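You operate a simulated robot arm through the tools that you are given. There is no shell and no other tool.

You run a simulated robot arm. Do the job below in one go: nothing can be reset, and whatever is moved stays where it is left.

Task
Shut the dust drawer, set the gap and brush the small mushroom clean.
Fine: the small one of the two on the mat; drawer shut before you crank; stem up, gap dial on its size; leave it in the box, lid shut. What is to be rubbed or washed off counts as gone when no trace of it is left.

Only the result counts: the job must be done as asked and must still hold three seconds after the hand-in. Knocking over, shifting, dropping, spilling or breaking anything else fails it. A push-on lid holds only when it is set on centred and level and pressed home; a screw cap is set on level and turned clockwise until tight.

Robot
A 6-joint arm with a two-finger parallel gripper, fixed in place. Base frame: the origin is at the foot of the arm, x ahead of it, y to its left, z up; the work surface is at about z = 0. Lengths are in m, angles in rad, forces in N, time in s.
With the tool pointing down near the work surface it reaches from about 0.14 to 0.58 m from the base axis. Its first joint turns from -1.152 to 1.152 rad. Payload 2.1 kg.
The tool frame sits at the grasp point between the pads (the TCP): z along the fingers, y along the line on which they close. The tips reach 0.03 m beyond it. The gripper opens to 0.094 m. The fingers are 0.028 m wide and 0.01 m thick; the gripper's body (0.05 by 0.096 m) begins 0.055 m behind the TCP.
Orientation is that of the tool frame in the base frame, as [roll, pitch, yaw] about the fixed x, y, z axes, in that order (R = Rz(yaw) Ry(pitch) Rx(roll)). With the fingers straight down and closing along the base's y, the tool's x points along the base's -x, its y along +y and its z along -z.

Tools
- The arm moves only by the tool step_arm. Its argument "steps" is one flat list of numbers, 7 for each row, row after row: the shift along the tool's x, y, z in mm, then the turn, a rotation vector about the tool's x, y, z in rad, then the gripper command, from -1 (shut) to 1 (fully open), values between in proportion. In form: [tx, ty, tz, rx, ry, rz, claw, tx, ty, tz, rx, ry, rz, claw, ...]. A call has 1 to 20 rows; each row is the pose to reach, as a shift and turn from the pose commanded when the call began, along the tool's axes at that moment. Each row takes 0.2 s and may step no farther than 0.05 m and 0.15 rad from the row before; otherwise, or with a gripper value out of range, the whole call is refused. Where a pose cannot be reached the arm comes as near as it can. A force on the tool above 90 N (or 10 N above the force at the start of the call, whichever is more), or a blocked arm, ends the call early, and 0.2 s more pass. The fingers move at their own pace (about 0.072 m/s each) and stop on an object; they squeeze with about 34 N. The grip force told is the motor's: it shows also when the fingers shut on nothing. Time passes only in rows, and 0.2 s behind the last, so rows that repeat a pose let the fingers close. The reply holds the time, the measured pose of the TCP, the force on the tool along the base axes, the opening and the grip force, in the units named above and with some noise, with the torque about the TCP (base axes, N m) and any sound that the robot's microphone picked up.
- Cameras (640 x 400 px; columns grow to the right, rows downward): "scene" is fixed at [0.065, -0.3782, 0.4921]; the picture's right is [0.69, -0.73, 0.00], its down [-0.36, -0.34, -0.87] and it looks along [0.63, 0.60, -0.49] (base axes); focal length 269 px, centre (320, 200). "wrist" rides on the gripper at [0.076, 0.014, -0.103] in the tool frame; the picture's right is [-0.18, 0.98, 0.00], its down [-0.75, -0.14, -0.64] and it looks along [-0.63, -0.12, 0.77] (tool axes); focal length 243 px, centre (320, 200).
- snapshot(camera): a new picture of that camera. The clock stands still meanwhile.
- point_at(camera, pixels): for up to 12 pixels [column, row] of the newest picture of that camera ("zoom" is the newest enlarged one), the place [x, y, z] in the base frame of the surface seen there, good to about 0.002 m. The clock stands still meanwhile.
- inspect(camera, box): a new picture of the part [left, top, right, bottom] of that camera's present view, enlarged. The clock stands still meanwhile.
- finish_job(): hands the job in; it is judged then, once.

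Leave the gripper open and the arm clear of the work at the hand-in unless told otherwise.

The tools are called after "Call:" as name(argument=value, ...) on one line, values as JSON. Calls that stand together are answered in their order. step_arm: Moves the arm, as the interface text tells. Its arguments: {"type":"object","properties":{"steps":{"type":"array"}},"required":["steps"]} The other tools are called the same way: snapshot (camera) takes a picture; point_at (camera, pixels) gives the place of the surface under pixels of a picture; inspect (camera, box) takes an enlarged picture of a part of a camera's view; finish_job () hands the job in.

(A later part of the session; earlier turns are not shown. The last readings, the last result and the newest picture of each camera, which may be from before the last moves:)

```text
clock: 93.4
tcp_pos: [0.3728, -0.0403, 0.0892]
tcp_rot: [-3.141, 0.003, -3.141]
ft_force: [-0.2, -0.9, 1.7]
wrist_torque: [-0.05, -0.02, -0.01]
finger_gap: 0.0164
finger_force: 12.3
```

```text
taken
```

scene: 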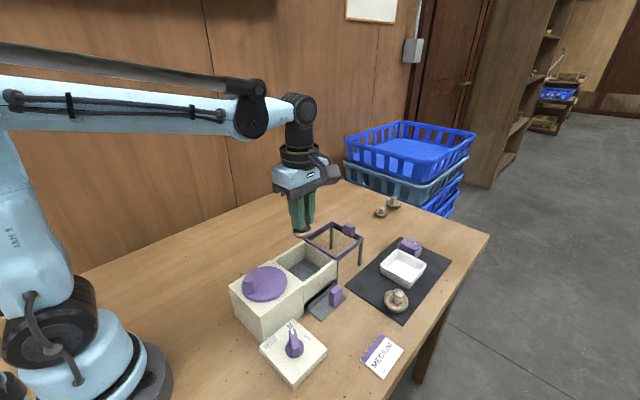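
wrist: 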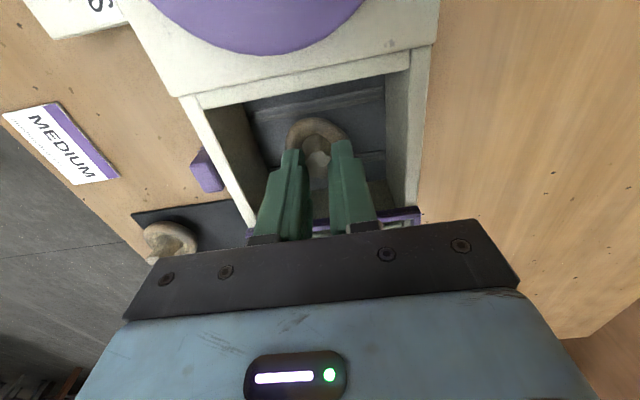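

The stem is gripped. I'll lift it out, move closer to the scene camera and tilt it to expose the cap's underside.

Call:
step_arm(steps=[0, 0, -20, 0, 0, 0, -1, 0, 0, -55, 0, 0, 0, -1, 0, 0, -95, 0, 0, 0, -1, 0, 0, -135, 0, 0, 0, -1, 13, -20, -165, 0, 0, 0, -1, 26, -40, -190, 0, 0, 0, -1, 40, -60, -215, 0, 0, 0, -1, 53, -79, -240, 0, 0, 0, -1, 53, -79, -240, 0.1, 0.1, 0, -1, 53, -79, -240, 0.2, 0.2, 0, -1, 53, -79, -240, 0.3, 0.3, 0, -1, 53, -79, -240, 0.4, 0.4, 0, -1, 53, -79, -240, 0.5, 0.5, 0, -1, 53, -79, -240, 0.6, 0.6, 0, -1, 53, -79, -240, 0.6, 0.6, 0, -1])

Call:
snapshot(camera="scene")

```text
clock: 96.6
tcp_pos: [0.3174, -0.1619, 0.3296]
tcp_rot: [-2.476, -0.534, 2.964]
ft_force: [-0.5, 0.0, 0.6]
wrist_torque: [0.0, 0.01, 0.03]
finger_gap: 0.0157
finger_force: 12.3
out of reach, approached as far as the arm can: row 14, 15
```

```text
taken
```

scene: 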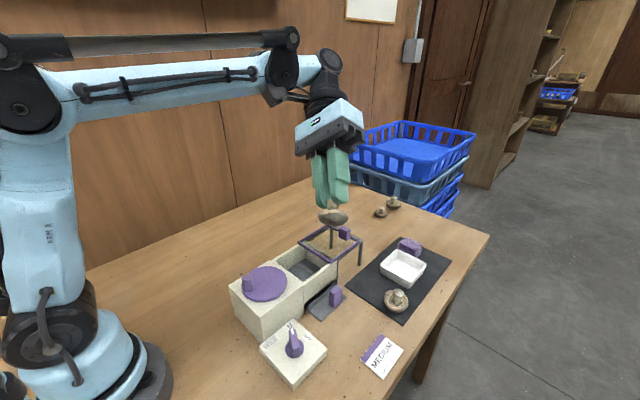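

The tilt got most of the way. I'll enlarge the cap at (332, 216), and compare the floor of the empty chamber.

Call:
inspect(camera="scene", box=[310, 195, 355, 235])

Call:
inspect(camera="scene", box=[280, 240, 350, 300])

```text
10.00 times, centred on (332, 215) of scene
```

zoom: 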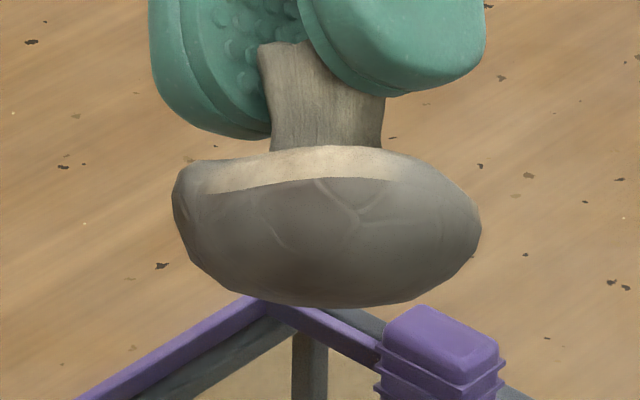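

```text
6.67 times, centred on (315, 270) of scene
```

zoom: 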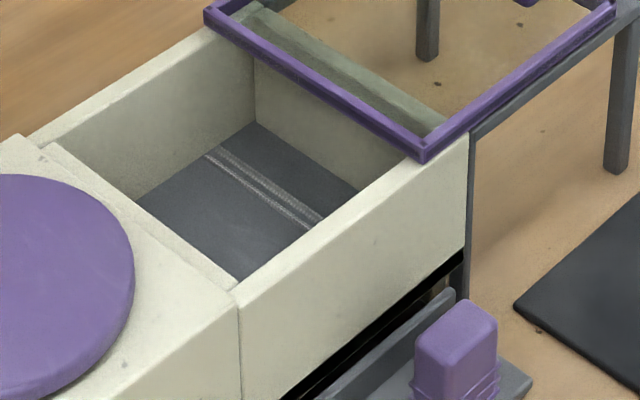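

The underside shows a grey-brown skin with a sharp edge near the rim. I'll compare it with the unbrushed big mushroom at (397, 300) and the others.

Call:
inspect(camera="scene", box=[380, 282, 414, 318])

Call:
inspect(camera="scene", box=[370, 194, 405, 220])

Call:
inspect(camera="scene", box=[318, 203, 348, 228])

Call:
snapshot(camera="wrist")

```text
11.11 times, centred on (397, 300) of scene
```

zoom: 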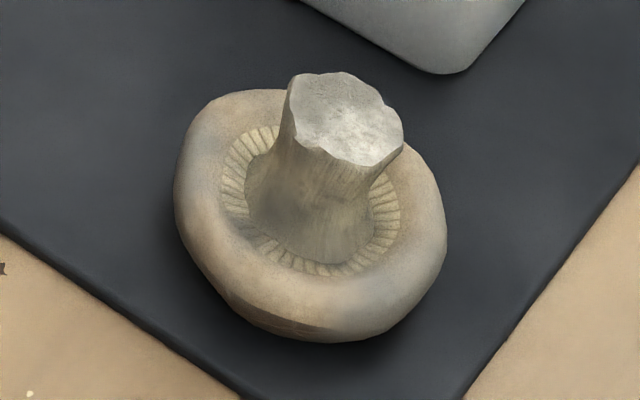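

```text
15.38 times, centred on (388, 207) of scene
```

zoom: 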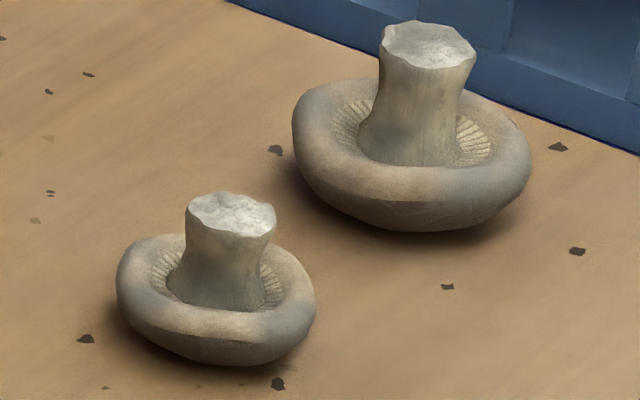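

```text
16.00 times, centred on (333, 216) of scene
```

zoom: 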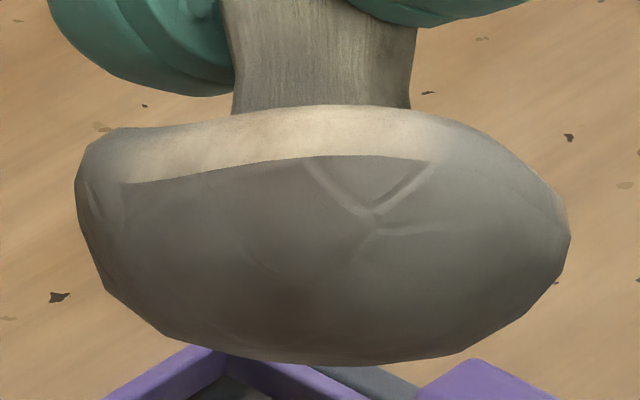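

```text
taken
```

wrist: 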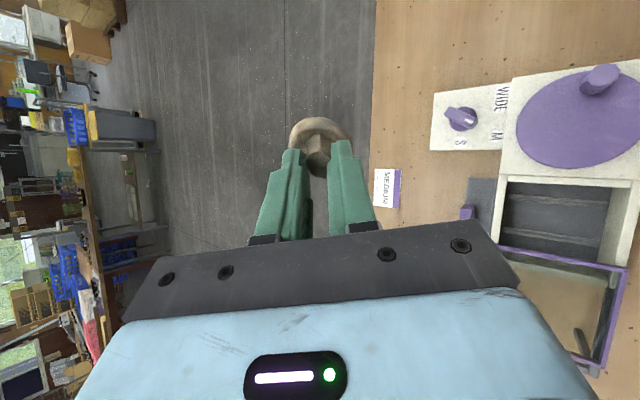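

The other mushrooms have a similar two-tone cap, so I need a same-pose comparison with the picture from before brushing. I'll untilt first.

Call:
step_arm(steps=[0, 0, 0, -0.1, -0.1, 0, -1, 0, 0, 0, -0.2, -0.2, 0, -1, 0, 0, 0, -0.3, -0.3, 0, -1, 0, 0, 0, -0.4, -0.4, 0, -1, 0, 0, 0, -0.5, -0.5, 0, -1, 0, 0, 0, -0.6, -0.6, 0, -1, 0, 0, 0, -0.6, -0.6, 0, -1])

Call:
inspect(camera="scene", box=[280, 180, 360, 250])

```text
clock: 98.2
tcp_pos: [0.3174, -0.1615, 0.3286]
tcp_rot: [3.14, 0.003, 3.142]
ft_force: [-0.2, 0.4, 0.4]
wrist_torque: [0.03, 0.0, -0.02]
finger_gap: 0.0156
finger_force: 12.0
```

```text
5.71 times, centred on (320, 215) of scene
```

zoom: 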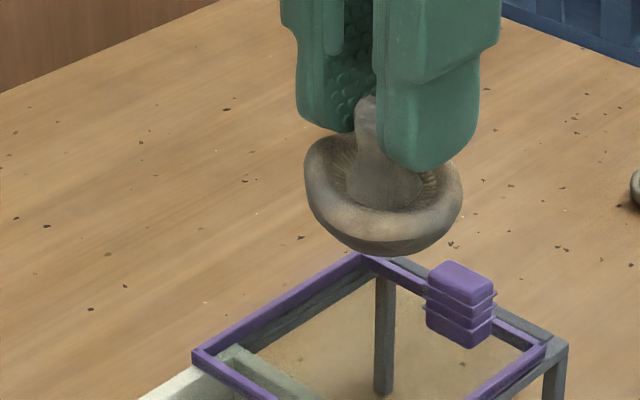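

Upright again at (0.317, -0.162, 0.329). I'll move to the same pose as the pre-brushing carry, (0.365, -0.045, 0.211), and take the same enlarged view.

Call:
step_arm(steps=[-9.5, 23.3, 20, 0, 0, 0, -1, -19, 46.6, 40, 0, 0, 0, -1, -28.5, 70, 60, 0, 0, 0, -1, -38, 93.2, 85, 0, 0, 0, -1, -47.6, 116.5, 117.6, 0, 0, 0, -1, -47.6, 116.5, 117.6, 0, 0, 0, -1, -47.6, 116.5, 117.6, 0, 0, 0, -1])

Call:
inspect(camera="scene", box=[275, 185, 345, 255])

Call:
inspect(camera="wrist", box=[240, 20, 390, 190])

```text
clock: 99.8
tcp_pos: [0.3636, -0.045, 0.2107]
tcp_rot: [-3.141, 0.001, 3.141]
ft_force: [0.6, 0.8, 0.1]
wrist_torque: [0.04, 0.02, -0.02]
finger_gap: 0.0153
finger_force: 12.2
```

```text
5.71 times, centred on (310, 220) of scene
```

zoom: 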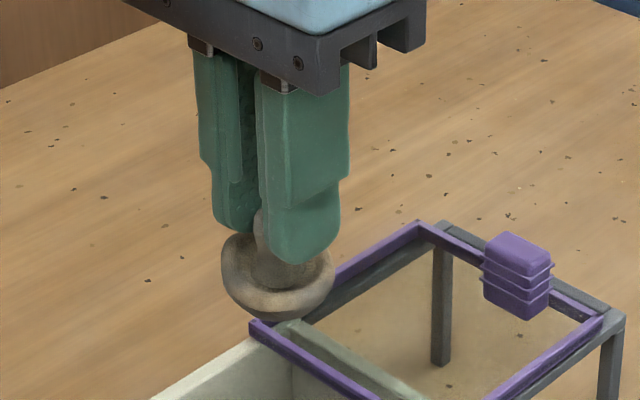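

```text
2.35 times, centred on (315, 105) of wrist
```

zoom: 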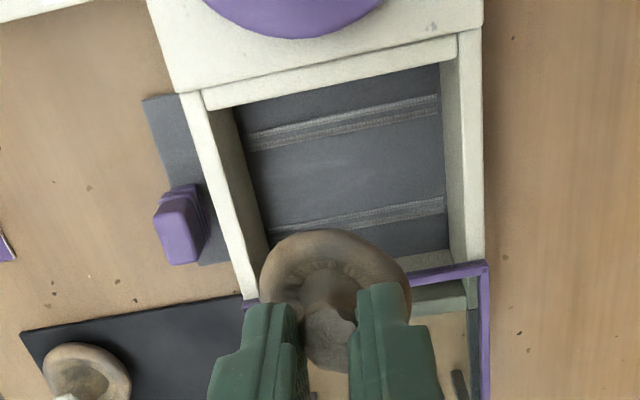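

Call:
inspect(camera="scene", box=[296, 220, 340, 244])

Call:
inspect(camera="wrist", box=[295, 105, 345, 165])

```text
14.55 times, centred on (318, 232) of scene
```

zoom: 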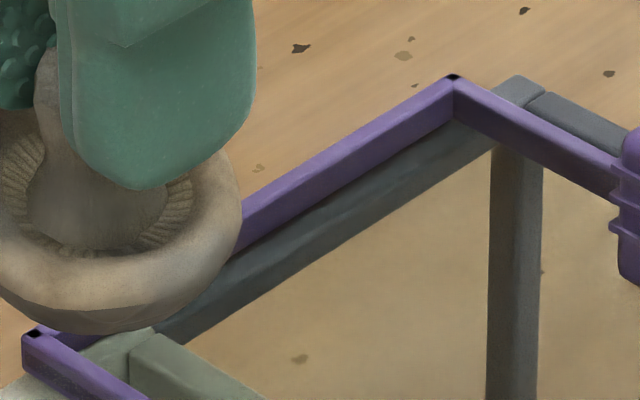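

```text
6.67 times, centred on (320, 135) of wrist
```

zoom: 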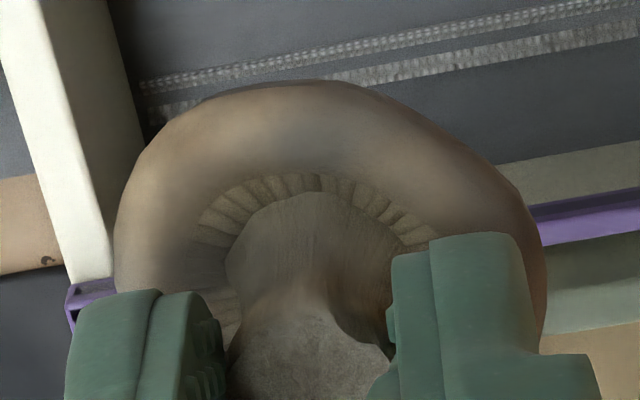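

I want a thorough look at the whole dome. I'll go back near the scene camera, tilt it again, and then spin it about its own axis.

Call:
step_arm(steps=[8, -20, -40, 0, 0, 0, -1, 18, -44, -70, 0, 0, 0, -1, 28, -68, -95, 0, 0, 0, -1, 38, -92, -117, 0, 0, 0, -1, 48, -117, -128, 0, 0, 0, -1, 48, -117, -128, 0.1, 0.1, 0, -1, 48, -117, -128, 0.2, 0.2, 0, -1, 48, -117, -128, 0.3, 0.3, 0, -1, 48, -117, -128, 0.4, 0.4, 0, -1, 48, -117, -128, 0.5, 0.5, 0, -1, 48, -117, -128, 0.58, 0.58, 0, -1, 48, -117, -128, 0.58, 0.58, 0, -1])

Call:
snapshot(camera="scene")

```text
clock: 102.4
tcp_pos: [0.3172, -0.1646, 0.3391]
tcp_rot: [-2.494, -0.535, 2.962]
ft_force: [0.1, -0.5, -0.4]
wrist_torque: [0.0, 0.03, -0.02]
finger_gap: 0.0155
finger_force: 12.0
```

```text
taken
```

scene: 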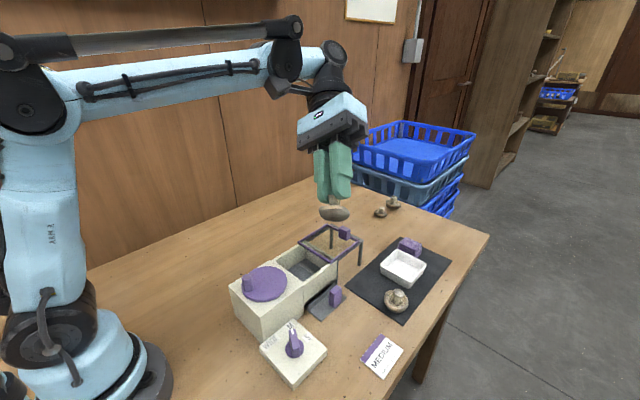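

Call:
inspect(camera="scene", box=[316, 198, 350, 226])

Call:
step_arm(steps=[0, 0, 0, 0, 0, 0.14, -1, 0, 0, 0, 0, 0, 0.28, -1, 0, 0, 0, 0, 0, 0.42, -1, 0, 0, 0, 0, 0, 0.56, -1, 0, 0, 0, 0, 0, 0.7, -1, 0, 0, 0, 0, 0, 0.84, -1, 0, 0, 0, 0, 0, 0.98, -1, 0, 0, 0, 0, 0, 1.12, -1, 0, 0, 0, 0, 0, 1.26, -1, 0, 0, 0, 0, 0, 1.26, -1])

Call:
inspect(camera="scene", box=[316, 198, 350, 226])

```text
14.29 times, centred on (333, 212) of scene
```

zoom: 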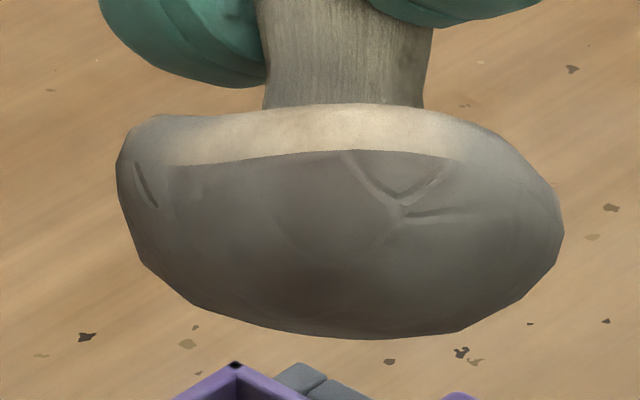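

```text
clock: 104.6
tcp_pos: [0.3159, -0.1635, 0.3371]
tcp_rot: [-2.391, 0.346, 2.019]
ft_force: [-0.2, 0.0, 0.5]
wrist_torque: [-0.03, -0.03, 0.01]
finger_gap: 0.0157
finger_force: 11.8
```

```text
14.29 times, centred on (333, 212) of scene
```

zoom: 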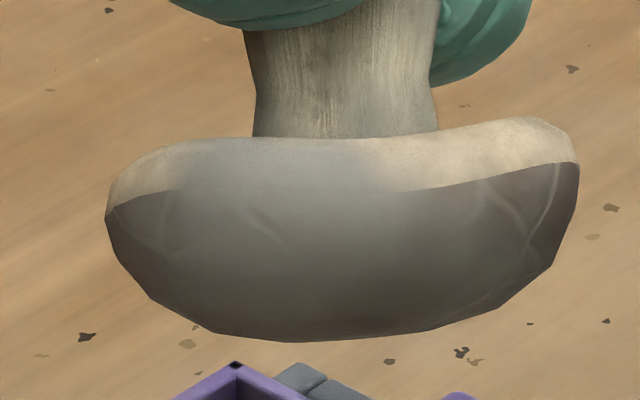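

There is a soft grey smudge on this side of the cap. I'll spin the other way to see the rest.

Call:
step_arm(steps=[0, 0, 0, 0, 0, -0.14, -1, 0, 0, 0, 0, 0, -0.28, -1, 0, 0, 0, 0, 0, -0.42, -1, 0, 0, 0, 0, 0, -0.56, -1, 0, 0, 0, 0, 0, -0.7, -1, 0, 0, 0, 0, 0, -0.84, -1, 0, 0, 0, 0, 0, -0.98, -1, 0, 0, 0, 0, 0, -1.12, -1, 0, 0, 0, 0, 0, -1.26, -1, 0, 0, 0, 0, 0, -1.4, -1, 0, 0, 0, 0, 0, -1.54, -1, 0, 0, 0, 0, 0, -1.68, -1, 0, 0, 0, 0, 0, -1.82, -1, 0, 0, 0, 0, 0, -1.96, -1, 0, 0, 0, 0, 0, -2.1, -1, 0, 0, 0, 0, 0, -2.24, -1, 0, 0, 0, 0, 0, -2.38, -1, 0, 0, 0, 0, 0, -2.52, -1, 0, 0, 0, 0, 0, -2.52, -1])

Call:
snapshot(camera="scene")

Call:
inspect(camera="scene", box=[316, 198, 350, 226])

```text
clock: 108.6
tcp_pos: [0.318, -0.1642, 0.3396]
tcp_rot: [2.696, -0.706, -1.71]
ft_force: [0.0, -0.1, -1.4]
wrist_torque: [-0.01, 0.04, -0.01]
finger_gap: 0.0152
finger_force: 12.1
```

```text
taken
```

scene: 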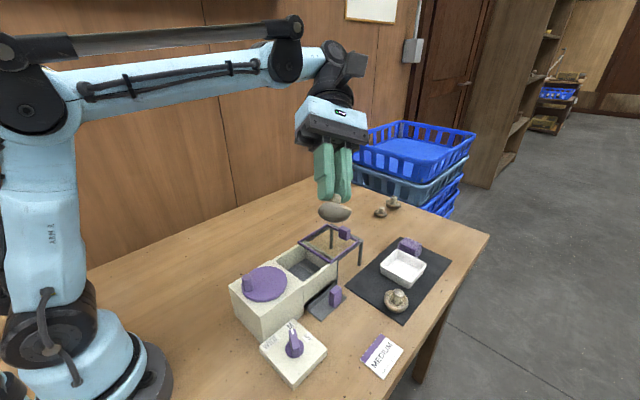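

```text
14.29 times, centred on (333, 212) of scene
```

zoom: 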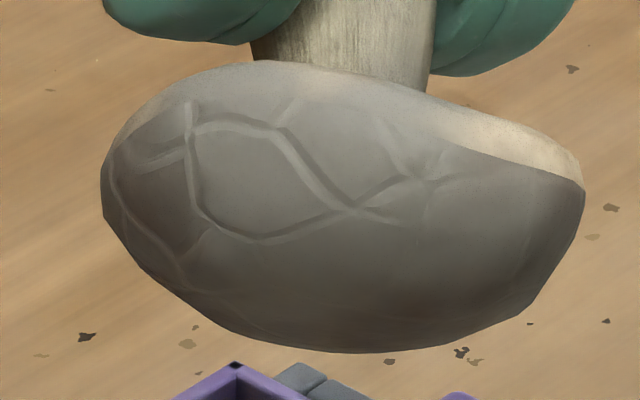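

The dome shows a natural cracked skin and no crumbs of soil. I'll zoom hard on the unbrushed big mushroom's lower edge and on the off-mat ones, to learn what dirt looks like.

Call:
inspect(camera="scene", box=[384, 300, 412, 316])

Call:
inspect(camera="scene", box=[372, 206, 390, 219])

Call:
inspect(camera="scene", box=[385, 196, 403, 211])

```text
16.00 times, centred on (398, 308) of scene
```

zoom: 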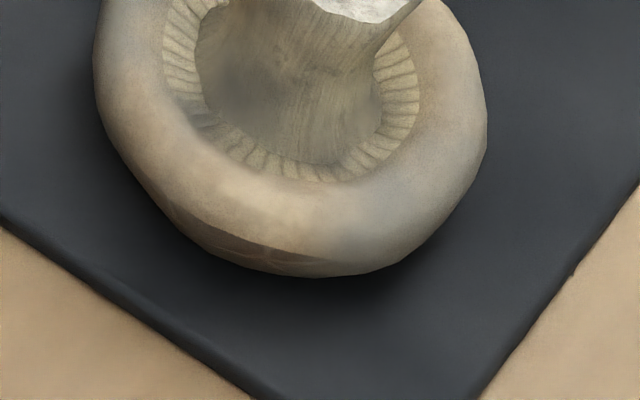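

```text
16.00 times, centred on (381, 212) of scene
```

zoom: 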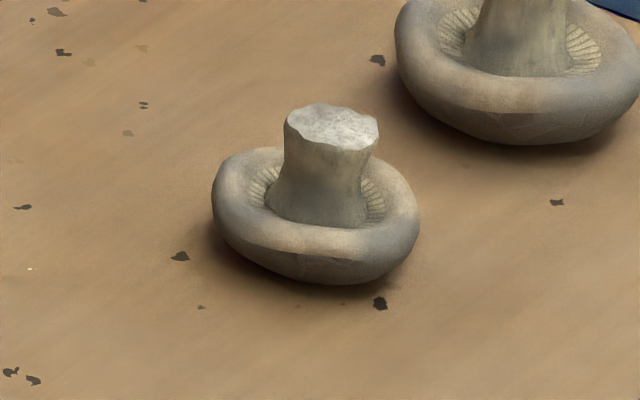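

```text
16.00 times, centred on (394, 204) of scene
```

zoom: 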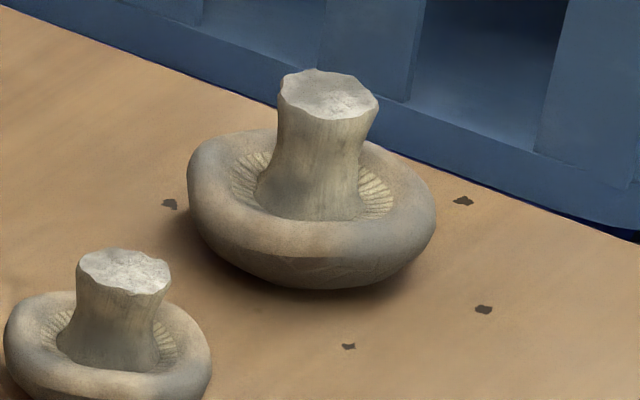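

All four show the same kind of soft grey smudges, so the smudge on my mushroom is probably dirt that is still there. I have that view as a baseline. I'll undo the spin and tilt, put it back and crank more.

Call:
step_arm(steps=[0, 0, 0, 0, 0, 0.14, -1, 0, 0, 0, 0, 0, 0.28, -1, 0, 0, 0, 0, 0, 0.42, -1, 0, 0, 0, 0, 0, 0.56, -1, 0, 0, 0, 0, 0, 0.7, -1, 0, 0, 0, 0, 0, 0.84, -1, 0, 0, 0, 0, 0, 0.98, -1, 0, 0, 0, 0, 0, 1.12, -1, 0, 0, 0, 0, 0, 1.26, -1, 0, 0, 0, 0, 0, 1.26, -1])

Call:
step_arm(steps=[0, 0, 0, -0.1, -0.1, 0, -1, 0, 0, 0, -0.2, -0.2, 0, -1, 0, 0, 0, -0.3, -0.3, 0, -1, 0, 0, 0, -0.4, -0.4, 0, -1, 0, 0, 0, -0.5, -0.5, 0, -1, 0, 0, 0, -0.58, -0.58, 0, -1, 0, 0, 0, -0.58, -0.58, 0, -1])

```text
clock: 110.8
tcp_pos: [0.3172, -0.1643, 0.3383]
tcp_rot: [-2.497, -0.532, 2.959]
ft_force: [0.0, 0.8, 0.0]
wrist_torque: [-0.04, 0.01, -0.01]
finger_gap: 0.0153
finger_force: 12.0
```

```text
clock: 112.4
tcp_pos: [0.3156, -0.1627, 0.3388]
tcp_rot: [3.139, 0.003, 3.14]
ft_force: [0.1, 0.0, 0.3]
wrist_torque: [0.0, 0.01, 0.01]
finger_gap: 0.0155
finger_force: 12.0
```

Upright again. I'll carry it back over the chamber centre and lower it to the floor.

Call:
step_arm(steps=[-11, 24, 20, 0, 0, 0, -1, -22, 48, 45, 0, 0, 0, -1, -33, 72, 75, 0, 0, 0, -1, -44, 96, 110, 0, 0, 0, -1, -54, 118, 139, 0, 0, 0, -1, -54, 118, 139, 0, 0, 0, -1, -54, 118, 139, 0, 0, 0, -1])

Call:
snapshot(camera="wrist")

```text
clock: 114.0
tcp_pos: [0.373, -0.0463, 0.2005]
tcp_rot: [-3.141, 0.003, 3.141]
ft_force: [0.3, 0.6, 0.0]
wrist_torque: [0.01, 0.0, -0.03]
finger_gap: 0.0156
finger_force: 12.2
```

```text
taken
```

wrist: 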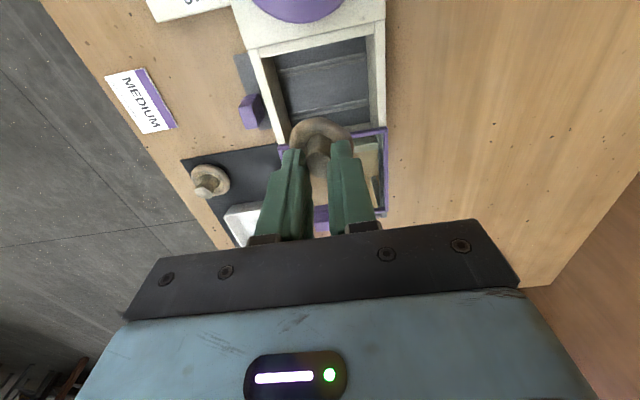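

Call:
step_arm(steps=[0, 0, 30, 0, 0, 0, -1, 0, 0, 65, 0, 0, 0, -1, 0, 0, 95, 0, 0, 0, -1, 0, 0, 106, 0, 0, 0, -1, 0, 0, 109, 0, 0, 0, -1, 0, 0, 109, 0, 0, 0, -1])

```text
clock: 115.4
tcp_pos: [0.3713, -0.046, 0.0894]
tcp_rot: [3.141, 0.002, -3.141]
ft_force: [-1.5, 0.7, 11.3]
wrist_torque: [0.02, 0.06, -0.04]
finger_gap: 0.0156
finger_force: 12.2
```

It rests on the floor (11 N). I'll open and rise.

Call:
step_arm(steps=[0, 0, -1, 0, 0, 0, -1, 0, 0, -1, 0, 0, 0, -0.5, 0, 0, -1, 0, 0, 0, -0.1, 0, 0, -1, 0, 0, 0, -0.1, 0, 0, -20, 0, 0, 0, -0.1, 0, 0, -60, 0, 0, 0, -0.1, 0, 0, -100, 0, 0, 0, -0.1, 0, 0, -117, 0, 0, 0, -0.1, 0, 0, -117, 0, 0, 0, -0.1])

Call:
snapshot(camera="wrist")

Call:
inspect(camera="wrist", box=[255, 30, 395, 150])

Call:
inspect(camera="scene", box=[270, 240, 340, 300])

```text
clock: 117.4
tcp_pos: [0.3735, -0.0445, 0.2081]
tcp_rot: [3.141, 0.001, -3.141]
ft_force: [-0.2, 0.3, -1.2]
wrist_torque: [0.01, 0.0, -0.02]
finger_gap: 0.0423
finger_force: 0.1
```

```text
taken
```

wrist: 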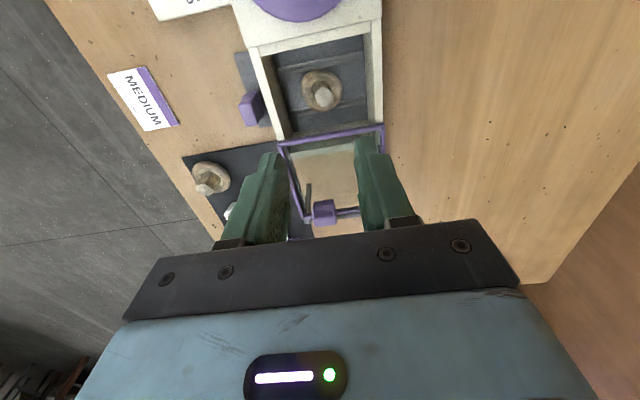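

```text
3.33 times, centred on (325, 90) of wrist
```

zoom: 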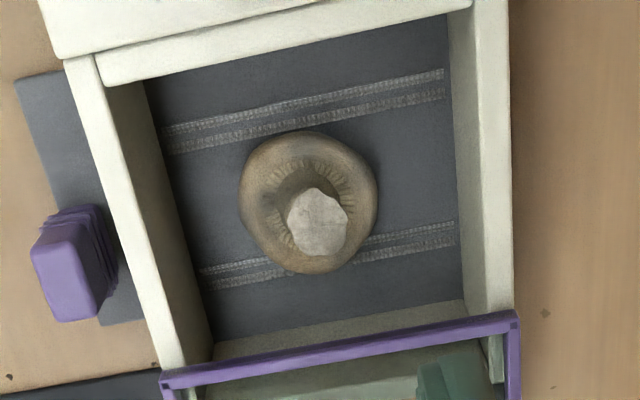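

```text
6.67 times, centred on (305, 270) of scene
```

zoom: 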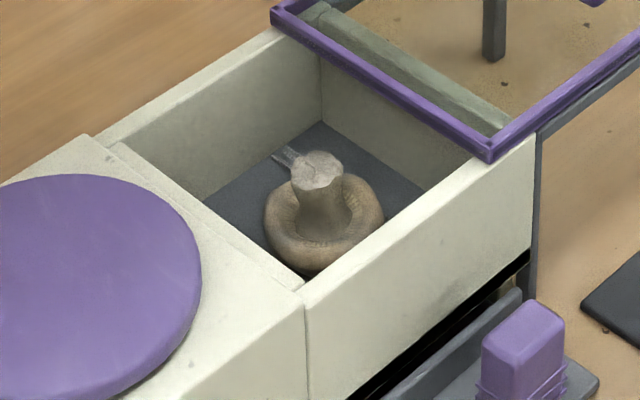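

The mushroom is back in the middle, stem up. Clockwise turning showed no visible effect, so I'll shut the lid again and try the other direction, which is harmless at this dial setting. First I'll turn the gripper and move beyond the lid handle.

Call:
step_arm(steps=[-14, -2, 0, 0, 0, -0.145, -0.5, -28, -4, 0, 0, 0, -0.29, -1, -42, -5, 0, 0, 0, -0.435, -1, -56, -7, 0, 0, 0, -0.58, -1, -70, -9, 0, 0, 0, -0.725, -1, -84, -10, 0, 0, 0, -0.87, -1, -98, -12, 0, 0, 0, -1.015, -1, -112, -14, 0, 0, 0, -1.16, -1, -126, -15, 0, 0, 0, -1.305, -1, -140, -17, 0, 0, 0, -1.45, -1, -149, -18, 0, 0, 0, -1.5708, -1, -149, -18, 0, 0, 0, -1.5708, -1, -149, -18, 35, 0, 0, -1.5708, -1, -149, -18, 65, 0, 0, -1.5708, -1, -149, -18, 72, 0, 0, -1.5708, -1, -149, -18, 72, 0, 0, -1.5708, -1])

Call:
inspect(camera="scene", box=[270, 180, 390, 300])

```text
clock: 120.8
tcp_pos: [0.52, -0.0597, 0.135]
tcp_rot: [-3.14, 0.0, -1.571]
ft_force: [-0.1, -0.3, 0.3]
wrist_torque: [-0.02, -0.02, 0.01]
finger_gap: 0.0003
finger_force: 33.3
```

```text
3.33 times, centred on (330, 240) of scene
```

zoom: 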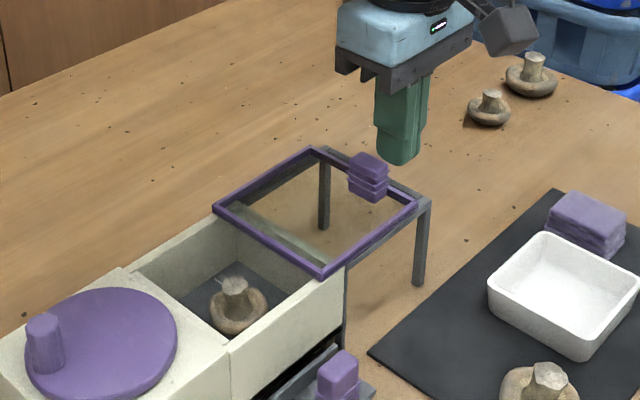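

I'll push the lid shut again, slowly at the end.

Call:
step_arm(steps=[0, 8, 0, 0, 0, 0, -1, 0, 16, 0, 0, 0, 0, -1, 0, 24, 0, 0, 0, 0, -1, 0, 32, 0, 0, 0, 0, -1, 0, 40, 0, 0, 0, 0, -1, 0, 48, 0, 0, 0, 0, -1, 0, 56, 0, 0, 0, 0, -1, 0, 64, 0, 0, 0, 0, -1, 0, 72, 0, 0, 0, 0, -1, 0, 80, 0, 0, 0, 0, -1, 0, 87, 0, 0, 0, 0, -1, 0, 93, 0, 0, 0, 0, -1, 0, 97, 0, 0, 0, 0, -1, 0, 100, 0, 0, 0, 0, -1, 0, 101, 0, 0, 0, 0, -1, 0, 101, 0, 0, 0, 0, -1])

Call:
inspect(camera="scene", box=[270, 230, 350, 300])

```text
clock: 124.2
tcp_pos: [0.4195, -0.062, 0.1343]
tcp_rot: [-3.131, -0.001, -1.569]
ft_force: [24.2, -4.2, 4.7]
wrist_torque: [-0.09, -0.44, 0.02]
finger_gap: 0.0
finger_force: 33.0
```

```text
5.71 times, centred on (310, 265) of scene
```

zoom: 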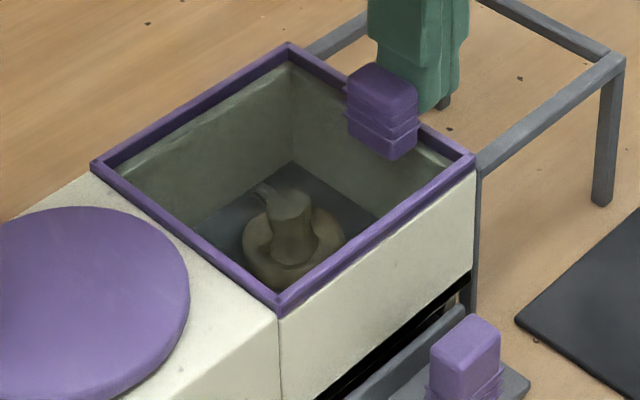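

The lid is home (24 N). Back to the knob: rise, move over and come down at (0.2334, -0.039).

Call:
step_arm(steps=[0, -6, 0, 0, 0, 0, -1, 0, -8, -30, 0, 0, 0, -1, 0, -8, -74, 0, 0, 0, -1, -4, 25, -74, 0, 0, 0, -0.5, -8, 60, -74, 0, 0, 0, 0, -12, 95, -74, 0, 0, 0, 0, -16, 130, -74, 0, 0, 0, 0, -20, 160, -74, 0, 0, 0, 0, -22.95, 185.6, -74, 0, 0, 0, 0, -22.95, 185.6, -74, 0, 0, 0, 0, -22.95, 185.6, -40, 0, 0, 0, 0, -22.95, 185.6, -10, 0, 0, 0, 0, -22.95, 185.6, 1, 0, 0, 0, 0, -22.95, 185.6, 1, 0, 0, 0, -0.4, -22.95, 185.6, 1, 0, 0, 0, -0.72, -22.95, 185.6, 1, 0, 0, 0, -0.72])

Call:
snapshot(camera="wrist")

```text
clock: 127.6
tcp_pos: [0.2326, -0.043, 0.1358]
tcp_rot: [-3.137, 0.0, -1.571]
ft_force: [8.4, -2.4, -4.2]
wrist_torque: [-0.05, -0.09, -0.07]
finger_gap: 0.0184
finger_force: 4.7
```

```text
taken
```

wrist: 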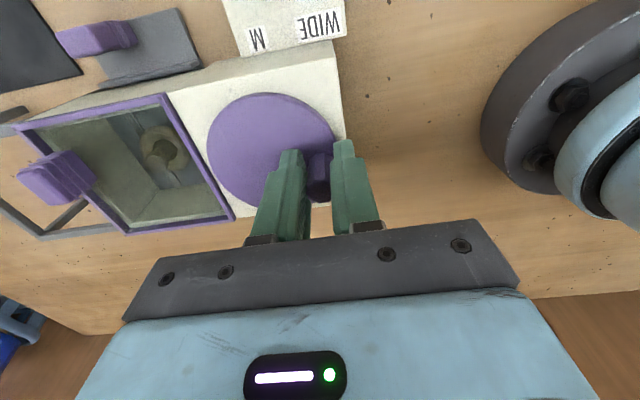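

Gripped. Now one full turn counter-clockwise.

Call:
step_arm(steps=[9.82, 0.17, 0, 0, 0, 0, -0.72, 19.21, -2.7, 0, 0, 0, 0, -0.72, 27.26, -8.33, 0, 0, 0, 0, -0.64, 33.17, -16.18, 0, 0, 0, 0, -0.64, 36.37, -25.47, 0, 0, 0, 0, -0.64, 36.54, -35.29, 0, 0, 0, 0, -0.64, 33.67, -44.68, 0, 0, 0, 0, -0.64, 28.04, -52.73, 0, 0, 0, 0, -0.72, 20.19, -58.64, 0, 0, 0, 0, -0.72, 10.9, -61.84, 0, 0, 0, 0, -0.72, 1.08, -62.01, 0, 0, 0, 0, -0.72, -8.31, -59.14, 0, 0, 0, 0, -0.72, -16.36, -53.51, 0, 0, 0, 0, -0.64, -22.27, -45.66, 0, 0, 0, 0, -0.64, -25.47, -36.37, 0, 0, 0, 0, -0.64, -25.64, -26.55, 0, 0, 0, 0, -0.64, -22.77, -17.16, 0, 0, 0, 0, -0.64, -17.14, -9.11, 0, 0, 0, 0, -0.72, -9.29, -3.2, 0, 0, 0, 0, -0.72, 0, 0, 0, 0, 0, 0, -0.72])

Call:
inspect(camera="wrist", box=[100, 95, 220, 200])

Call:
inspect(camera="scene", box=[285, 235, 345, 285])

```text
clock: 131.8
tcp_pos: [0.2339, -0.0396, 0.1335]
tcp_rot: [3.141, 0.0, -1.572]
ft_force: [-1.8, -0.2, 17.5]
wrist_torque: [-0.62, 0.14, 0.03]
finger_gap: 0.0169
finger_force: 45.0
```

```text
3.81 times, centred on (160, 148) of wrist
```

zoom: 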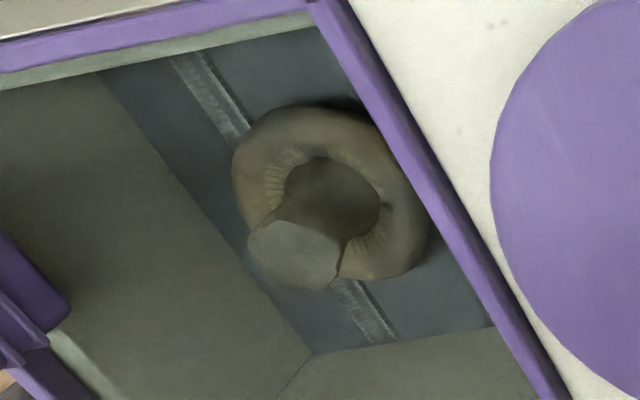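

```text
8.00 times, centred on (315, 260) of scene
```

zoom: 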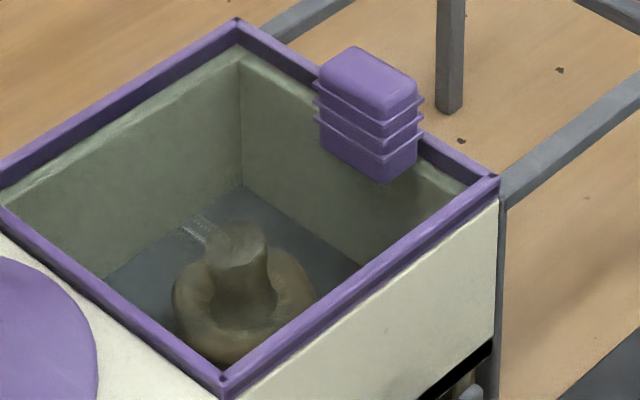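

No clear change. I'll stop part-way through the next turn to see whether the brush strips move with the crank.

Call:
step_arm(steps=[9.82, 0.17, 0, 0, 0, 0, -0.72, 19.21, -2.7, 0, 0, 0, 0, -0.72, 27.26, -8.33, 0, 0, 0, 0, -0.64, 27.26, -8.33, 0, 0, 0, 0, -0.64])

Call:
inspect(camera="scene", box=[285, 235, 345, 285])

Call:
snapshot(camera="wrist")

```text
clock: 132.8
tcp_pos: [0.2418, -0.0668, 0.134]
tcp_rot: [-3.139, 0.0, -1.57]
ft_force: [1.7, 0.7, -2.9]
wrist_torque: [-0.02, 0.16, -0.02]
finger_gap: 0.0178
finger_force: 6.5
```

```text
8.00 times, centred on (315, 260) of scene
```

zoom: 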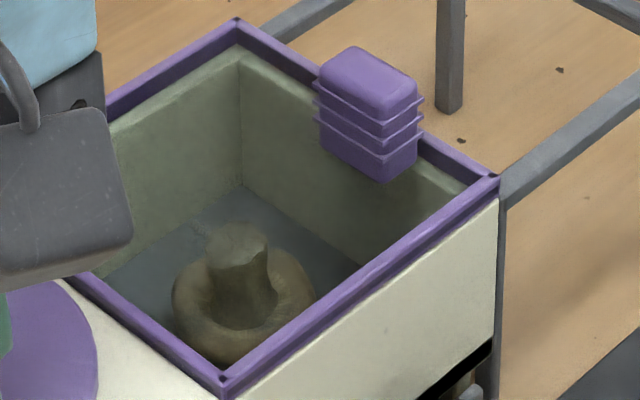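

```text
taken
```

wrist: 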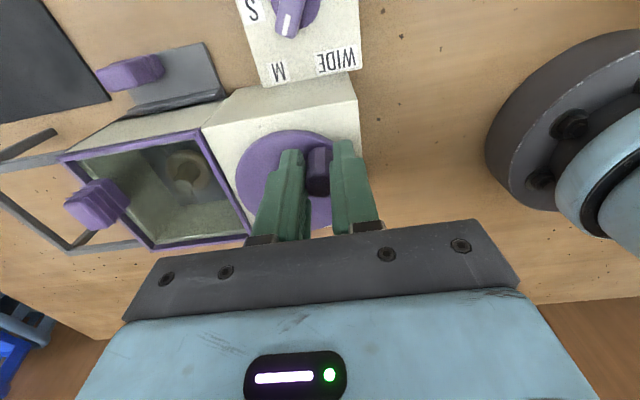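

Call:
inspect(camera="wrist", box=[125, 115, 245, 220])

Call:
step_arm(steps=[5.91, -7.85, 0, 0, 0, 0, -0.64, 9.11, -17.14, 0, 0, 0, 0, -0.64, 9.28, -26.96, 0, 0, 0, 0, -0.64, 9.28, -26.96, 0, 0, 0, 0, -0.64])

Call:
snapshot(camera="wrist")

Call:
inspect(camera="scene", box=[285, 235, 345, 285])

```text
3.81 times, centred on (185, 168) of wrist
```

zoom: 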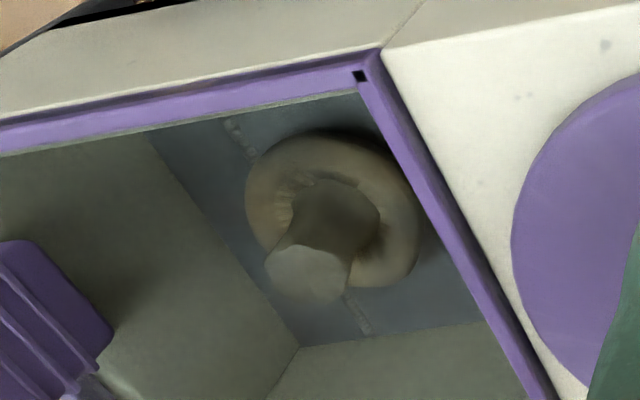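

```text
clock: 133.8
tcp_pos: [0.268, -0.077, 0.1352]
tcp_rot: [-3.138, -0.001, -1.572]
ft_force: [0.6, -0.7, -1.1]
wrist_torque: [0.05, 0.16, -0.02]
finger_gap: 0.0177
finger_force: 5.9
```

```text
taken
```

wrist: 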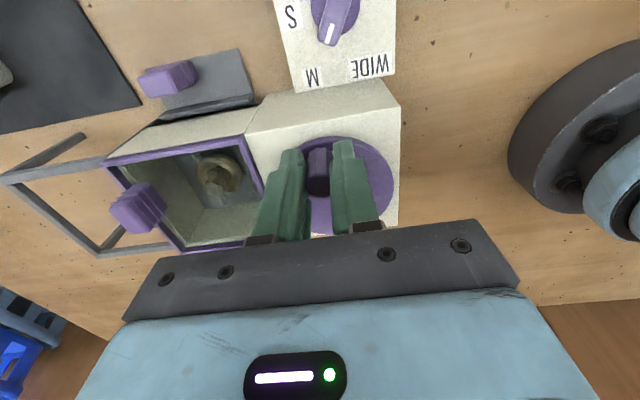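

```text
8.00 times, centred on (315, 260) of scene
```

zoom: 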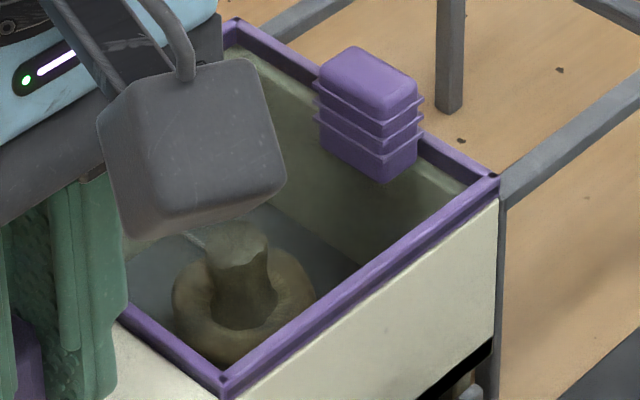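

The strips do rotate with the crank, so the brushes are rollers. I'll finish this turn and then give it many more clockwise turns.

Call:
step_arm(steps=[-2.87, -9.39, 0, 0, 0, 0, -0.64, -8.5, -17.44, 0, 0, 0, 0, -0.72, -16.35, -23.35, 0, 0, 0, 0, -0.72, -25.64, -26.55, 0, 0, 0, 0, -0.72, -35.46, -26.72, 0, 0, 0, 0, -0.72, -44.85, -23.85, 0, 0, 0, 0, -0.72, -52.9, -18.22, 0, 0, 0, 0, -0.64, -58.81, -10.37, 0, 0, 0, 0, -0.64, -62.01, -1.08, 0, 0, 0, 0, -0.64, -62.18, 8.74, 0, 0, 0, 0, -0.64, -59.31, 18.13, 0, 0, 0, 0, -0.64, -53.68, 26.18, 0, 0, 0, 0, -0.72, -45.83, 32.09, 0, 0, 0, 0, -0.72, -36.54, 35.29, 0, 0, 0, 0, -0.72])

Call:
step_arm(steps=[-9.29, -3.2, 0, 0, 0, 0, -0.72, -17.14, -9.11, 0, 0, 0, 0, -0.64, -22.77, -17.16, 0, 0, 0, 0, -0.64, -25.64, -26.55, 0, 0, 0, 0, -0.64, -25.47, -36.37, 0, 0, 0, 0, -0.64, -22.27, -45.66, 0, 0, 0, 0, -0.64, -16.36, -53.51, 0, 0, 0, 0, -0.72, -8.31, -59.14, 0, 0, 0, 0, -0.72, 1.08, -62.01, 0, 0, 0, 0, -0.72, 10.9, -61.84, 0, 0, 0, 0, -0.72, 20.19, -58.64, 0, 0, 0, 0, -0.72, 28.04, -52.73, 0, 0, 0, 0, -0.64, 33.67, -44.68, 0, 0, 0, 0, -0.64, 36.54, -35.29, 0, 0, 0, 0, -0.64, 36.37, -25.47, 0, 0, 0, 0, -0.64, 33.17, -16.18, 0, 0, 0, 0, -0.64, 27.26, -8.33, 0, 0, 0, 0, -0.72, 19.21, -2.7, 0, 0, 0, 0, -0.72, 9.82, 0.17, 0, 0, 0, 0, -0.72, 0, 0, 0, 0, 0, 0, -0.72])

Call:
step_arm(steps=[-9.29, -3.2, 0, 0, 0, 0, -0.72, -17.14, -9.11, 0, 0, 0, 0, -0.64, -22.77, -17.16, 0, 0, 0, 0, -0.64, -25.64, -26.55, 0, 0, 0, 0, -0.64, -25.47, -36.37, 0, 0, 0, 0, -0.64, -22.27, -45.66, 0, 0, 0, 0, -0.64, -16.36, -53.51, 0, 0, 0, 0, -0.72, -8.31, -59.14, 0, 0, 0, 0, -0.72, 1.08, -62.01, 0, 0, 0, 0, -0.72, 10.9, -61.84, 0, 0, 0, 0, -0.72, 20.19, -58.64, 0, 0, 0, 0, -0.72, 28.04, -52.73, 0, 0, 0, 0, -0.64, 33.67, -44.68, 0, 0, 0, 0, -0.64, 36.54, -35.29, 0, 0, 0, 0, -0.64, 36.37, -25.47, 0, 0, 0, 0, -0.64, 33.17, -16.18, 0, 0, 0, 0, -0.64, 27.26, -8.33, 0, 0, 0, 0, -0.72, 19.21, -2.7, 0, 0, 0, 0, -0.72, 9.82, 0.17, 0, 0, 0, 0, -0.72, 0, 0, 0, 0, 0, 0, -0.72])

Call:
inspect(camera="wrist", box=[100, 95, 220, 200])

Call:
inspect(camera="scene", box=[285, 235, 345, 285])

```text
clock: 136.8
tcp_pos: [0.234, -0.0418, 0.1358]
tcp_rot: [-3.138, 0.003, -1.57]
ft_force: [14.8, -2.2, -42.4]
wrist_torque: [-0.31, 0.06, -0.08]
finger_gap: 0.0174
finger_force: 44.9
```

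```text
clock: 141.0
tcp_pos: [0.2343, -0.0387, 0.1333]
tcp_rot: [3.14, 0.001, -1.569]
ft_force: [-21.6, 3.2, 41.8]
wrist_torque: [0.11, -0.29, 0.09]
finger_gap: 0.0177
finger_force: 44.9
```

```text
clock: 145.2
tcp_pos: [0.2332, -0.0408, 0.134]
tcp_rot: [3.142, 0.001, -1.571]
ft_force: [10.3, -1.9, -42.0]
wrist_torque: [-0.2, 0.04, -0.05]
finger_gap: 0.0172
finger_force: 45.0
```

```text
3.81 times, centred on (160, 148) of wrist
```

zoom: 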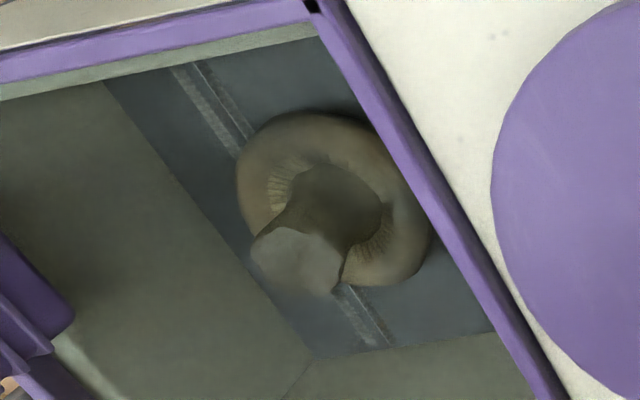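

```text
8.00 times, centred on (315, 260) of scene
```

zoom: 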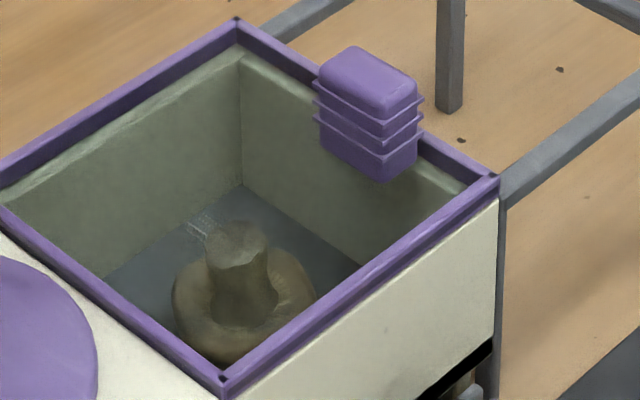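

I'll give four more clockwise turns in a row.

Call:
step_arm(steps=[-9.29, -3.2, 0, 0, 0, 0, -0.72, -17.14, -9.11, 0, 0, 0, 0, -0.64, -22.77, -17.16, 0, 0, 0, 0, -0.64, -25.64, -26.55, 0, 0, 0, 0, -0.64, -25.47, -36.37, 0, 0, 0, 0, -0.64, -22.27, -45.66, 0, 0, 0, 0, -0.64, -16.36, -53.51, 0, 0, 0, 0, -0.72, -8.31, -59.14, 0, 0, 0, 0, -0.72, 1.08, -62.01, 0, 0, 0, 0, -0.72, 10.9, -61.84, 0, 0, 0, 0, -0.72, 20.19, -58.64, 0, 0, 0, 0, -0.72, 28.04, -52.73, 0, 0, 0, 0, -0.64, 33.67, -44.68, 0, 0, 0, 0, -0.64, 36.54, -35.29, 0, 0, 0, 0, -0.64, 36.37, -25.47, 0, 0, 0, 0, -0.64, 33.17, -16.18, 0, 0, 0, 0, -0.64, 27.26, -8.33, 0, 0, 0, 0, -0.72, 19.21, -2.7, 0, 0, 0, 0, -0.72, 9.82, 0.17, 0, 0, 0, 0, -0.72, 0, 0, 0, 0, 0, 0, -0.72])

Call:
step_arm(steps=[-9.29, -3.2, 0, 0, 0, 0, -0.72, -17.14, -9.11, 0, 0, 0, 0, -0.64, -22.77, -17.16, 0, 0, 0, 0, -0.64, -25.64, -26.55, 0, 0, 0, 0, -0.64, -25.47, -36.37, 0, 0, 0, 0, -0.64, -22.27, -45.66, 0, 0, 0, 0, -0.64, -16.36, -53.51, 0, 0, 0, 0, -0.72, -8.31, -59.14, 0, 0, 0, 0, -0.72, 1.08, -62.01, 0, 0, 0, 0, -0.72, 10.9, -61.84, 0, 0, 0, 0, -0.72, 20.19, -58.64, 0, 0, 0, 0, -0.72, 28.04, -52.73, 0, 0, 0, 0, -0.64, 33.67, -44.68, 0, 0, 0, 0, -0.64, 36.54, -35.29, 0, 0, 0, 0, -0.64, 36.37, -25.47, 0, 0, 0, 0, -0.64, 33.17, -16.18, 0, 0, 0, 0, -0.64, 27.26, -8.33, 0, 0, 0, 0, -0.72, 19.21, -2.7, 0, 0, 0, 0, -0.72, 9.82, 0.17, 0, 0, 0, 0, -0.72, 0, 0, 0, 0, 0, 0, -0.72])

Call:
step_arm(steps=[-9.29, -3.2, 0, 0, 0, 0, -0.72, -17.14, -9.11, 0, 0, 0, 0, -0.64, -22.77, -17.16, 0, 0, 0, 0, -0.64, -25.64, -26.55, 0, 0, 0, 0, -0.64, -25.47, -36.37, 0, 0, 0, 0, -0.64, -22.27, -45.66, 0, 0, 0, 0, -0.64, -16.36, -53.51, 0, 0, 0, 0, -0.72, -8.31, -59.14, 0, 0, 0, 0, -0.72, 1.08, -62.01, 0, 0, 0, 0, -0.72, 10.9, -61.84, 0, 0, 0, 0, -0.72, 20.19, -58.64, 0, 0, 0, 0, -0.72, 28.04, -52.73, 0, 0, 0, 0, -0.64, 33.67, -44.68, 0, 0, 0, 0, -0.64, 36.54, -35.29, 0, 0, 0, 0, -0.64, 36.37, -25.47, 0, 0, 0, 0, -0.64, 33.17, -16.18, 0, 0, 0, 0, -0.64, 27.26, -8.33, 0, 0, 0, 0, -0.72, 19.21, -2.7, 0, 0, 0, 0, -0.72, 9.82, 0.17, 0, 0, 0, 0, -0.72, 0, 0, 0, 0, 0, 0, -0.72])

Call:
step_arm(steps=[-9.29, -3.2, 0, 0, 0, 0, -0.72, -17.14, -9.11, 0, 0, 0, 0, -0.64, -22.77, -17.16, 0, 0, 0, 0, -0.64, -25.64, -26.55, 0, 0, 0, 0, -0.64, -25.47, -36.37, 0, 0, 0, 0, -0.64, -22.27, -45.66, 0, 0, 0, 0, -0.64, -16.36, -53.51, 0, 0, 0, 0, -0.72, -8.31, -59.14, 0, 0, 0, 0, -0.72, 1.08, -62.01, 0, 0, 0, 0, -0.72, 10.9, -61.84, 0, 0, 0, 0, -0.72, 20.19, -58.64, 0, 0, 0, 0, -0.72, 28.04, -52.73, 0, 0, 0, 0, -0.64, 33.67, -44.68, 0, 0, 0, 0, -0.64, 36.54, -35.29, 0, 0, 0, 0, -0.64, 36.37, -25.47, 0, 0, 0, 0, -0.64, 33.17, -16.18, 0, 0, 0, 0, -0.64, 27.26, -8.33, 0, 0, 0, 0, -0.72, 19.21, -2.7, 0, 0, 0, 0, -0.72, 9.82, 0.17, 0, 0, 0, 0, -0.72, 0, 0, 0, 0, 0, 0, -0.72])

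Call:
inspect(camera="wrist", box=[100, 95, 220, 200])

Call:
inspect(camera="scene", box=[285, 235, 345, 285])

```text
clock: 149.4
tcp_pos: [0.2318, -0.0421, 0.1349]
tcp_rot: [-3.14, 0.0, -1.572]
ft_force: [-1.2, -0.5, -23.5]
wrist_torque: [-0.68, 0.23, 0.02]
finger_gap: 0.0173
finger_force: 44.8
```

```text
clock: 153.6
tcp_pos: [0.2336, -0.0403, 0.1339]
tcp_rot: [-3.136, 0.001, -1.571]
ft_force: [6.7, -1.7, 1.4]
wrist_torque: [0.23, 0.42, -0.06]
finger_gap: 0.017
finger_force: 44.7
```

```text
clock: 157.8
tcp_pos: [0.2335, -0.0392, 0.1338]
tcp_rot: [3.14, 0.002, -1.57]
ft_force: [-15.2, 2.9, 40.3]
wrist_torque: [-0.18, 0.28, 0.1]
finger_gap: 0.0172
finger_force: 44.9
```

```text
clock: 162.0
tcp_pos: [0.2332, -0.0406, 0.1342]
tcp_rot: [-3.141, 0.003, -1.573]
ft_force: [-8.3, 1.2, 23.7]
wrist_torque: [-0.68, 0.44, 0.06]
finger_gap: 0.0171
finger_force: 45.0
```

```text
3.81 times, centred on (160, 148) of wrist
```

zoom: 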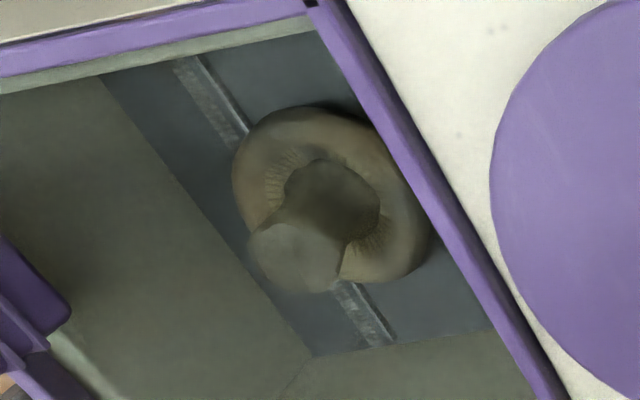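

```text
8.00 times, centred on (315, 260) of scene
```

zoom: 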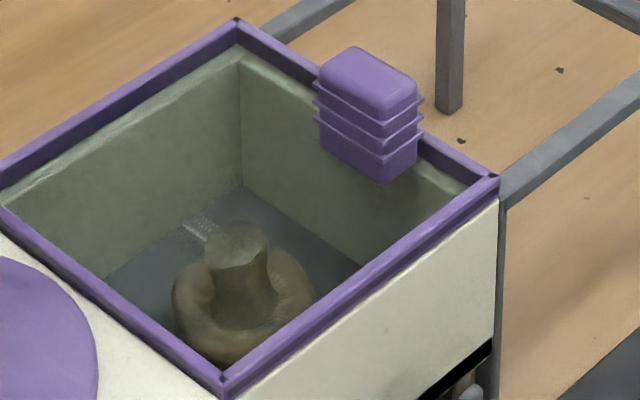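

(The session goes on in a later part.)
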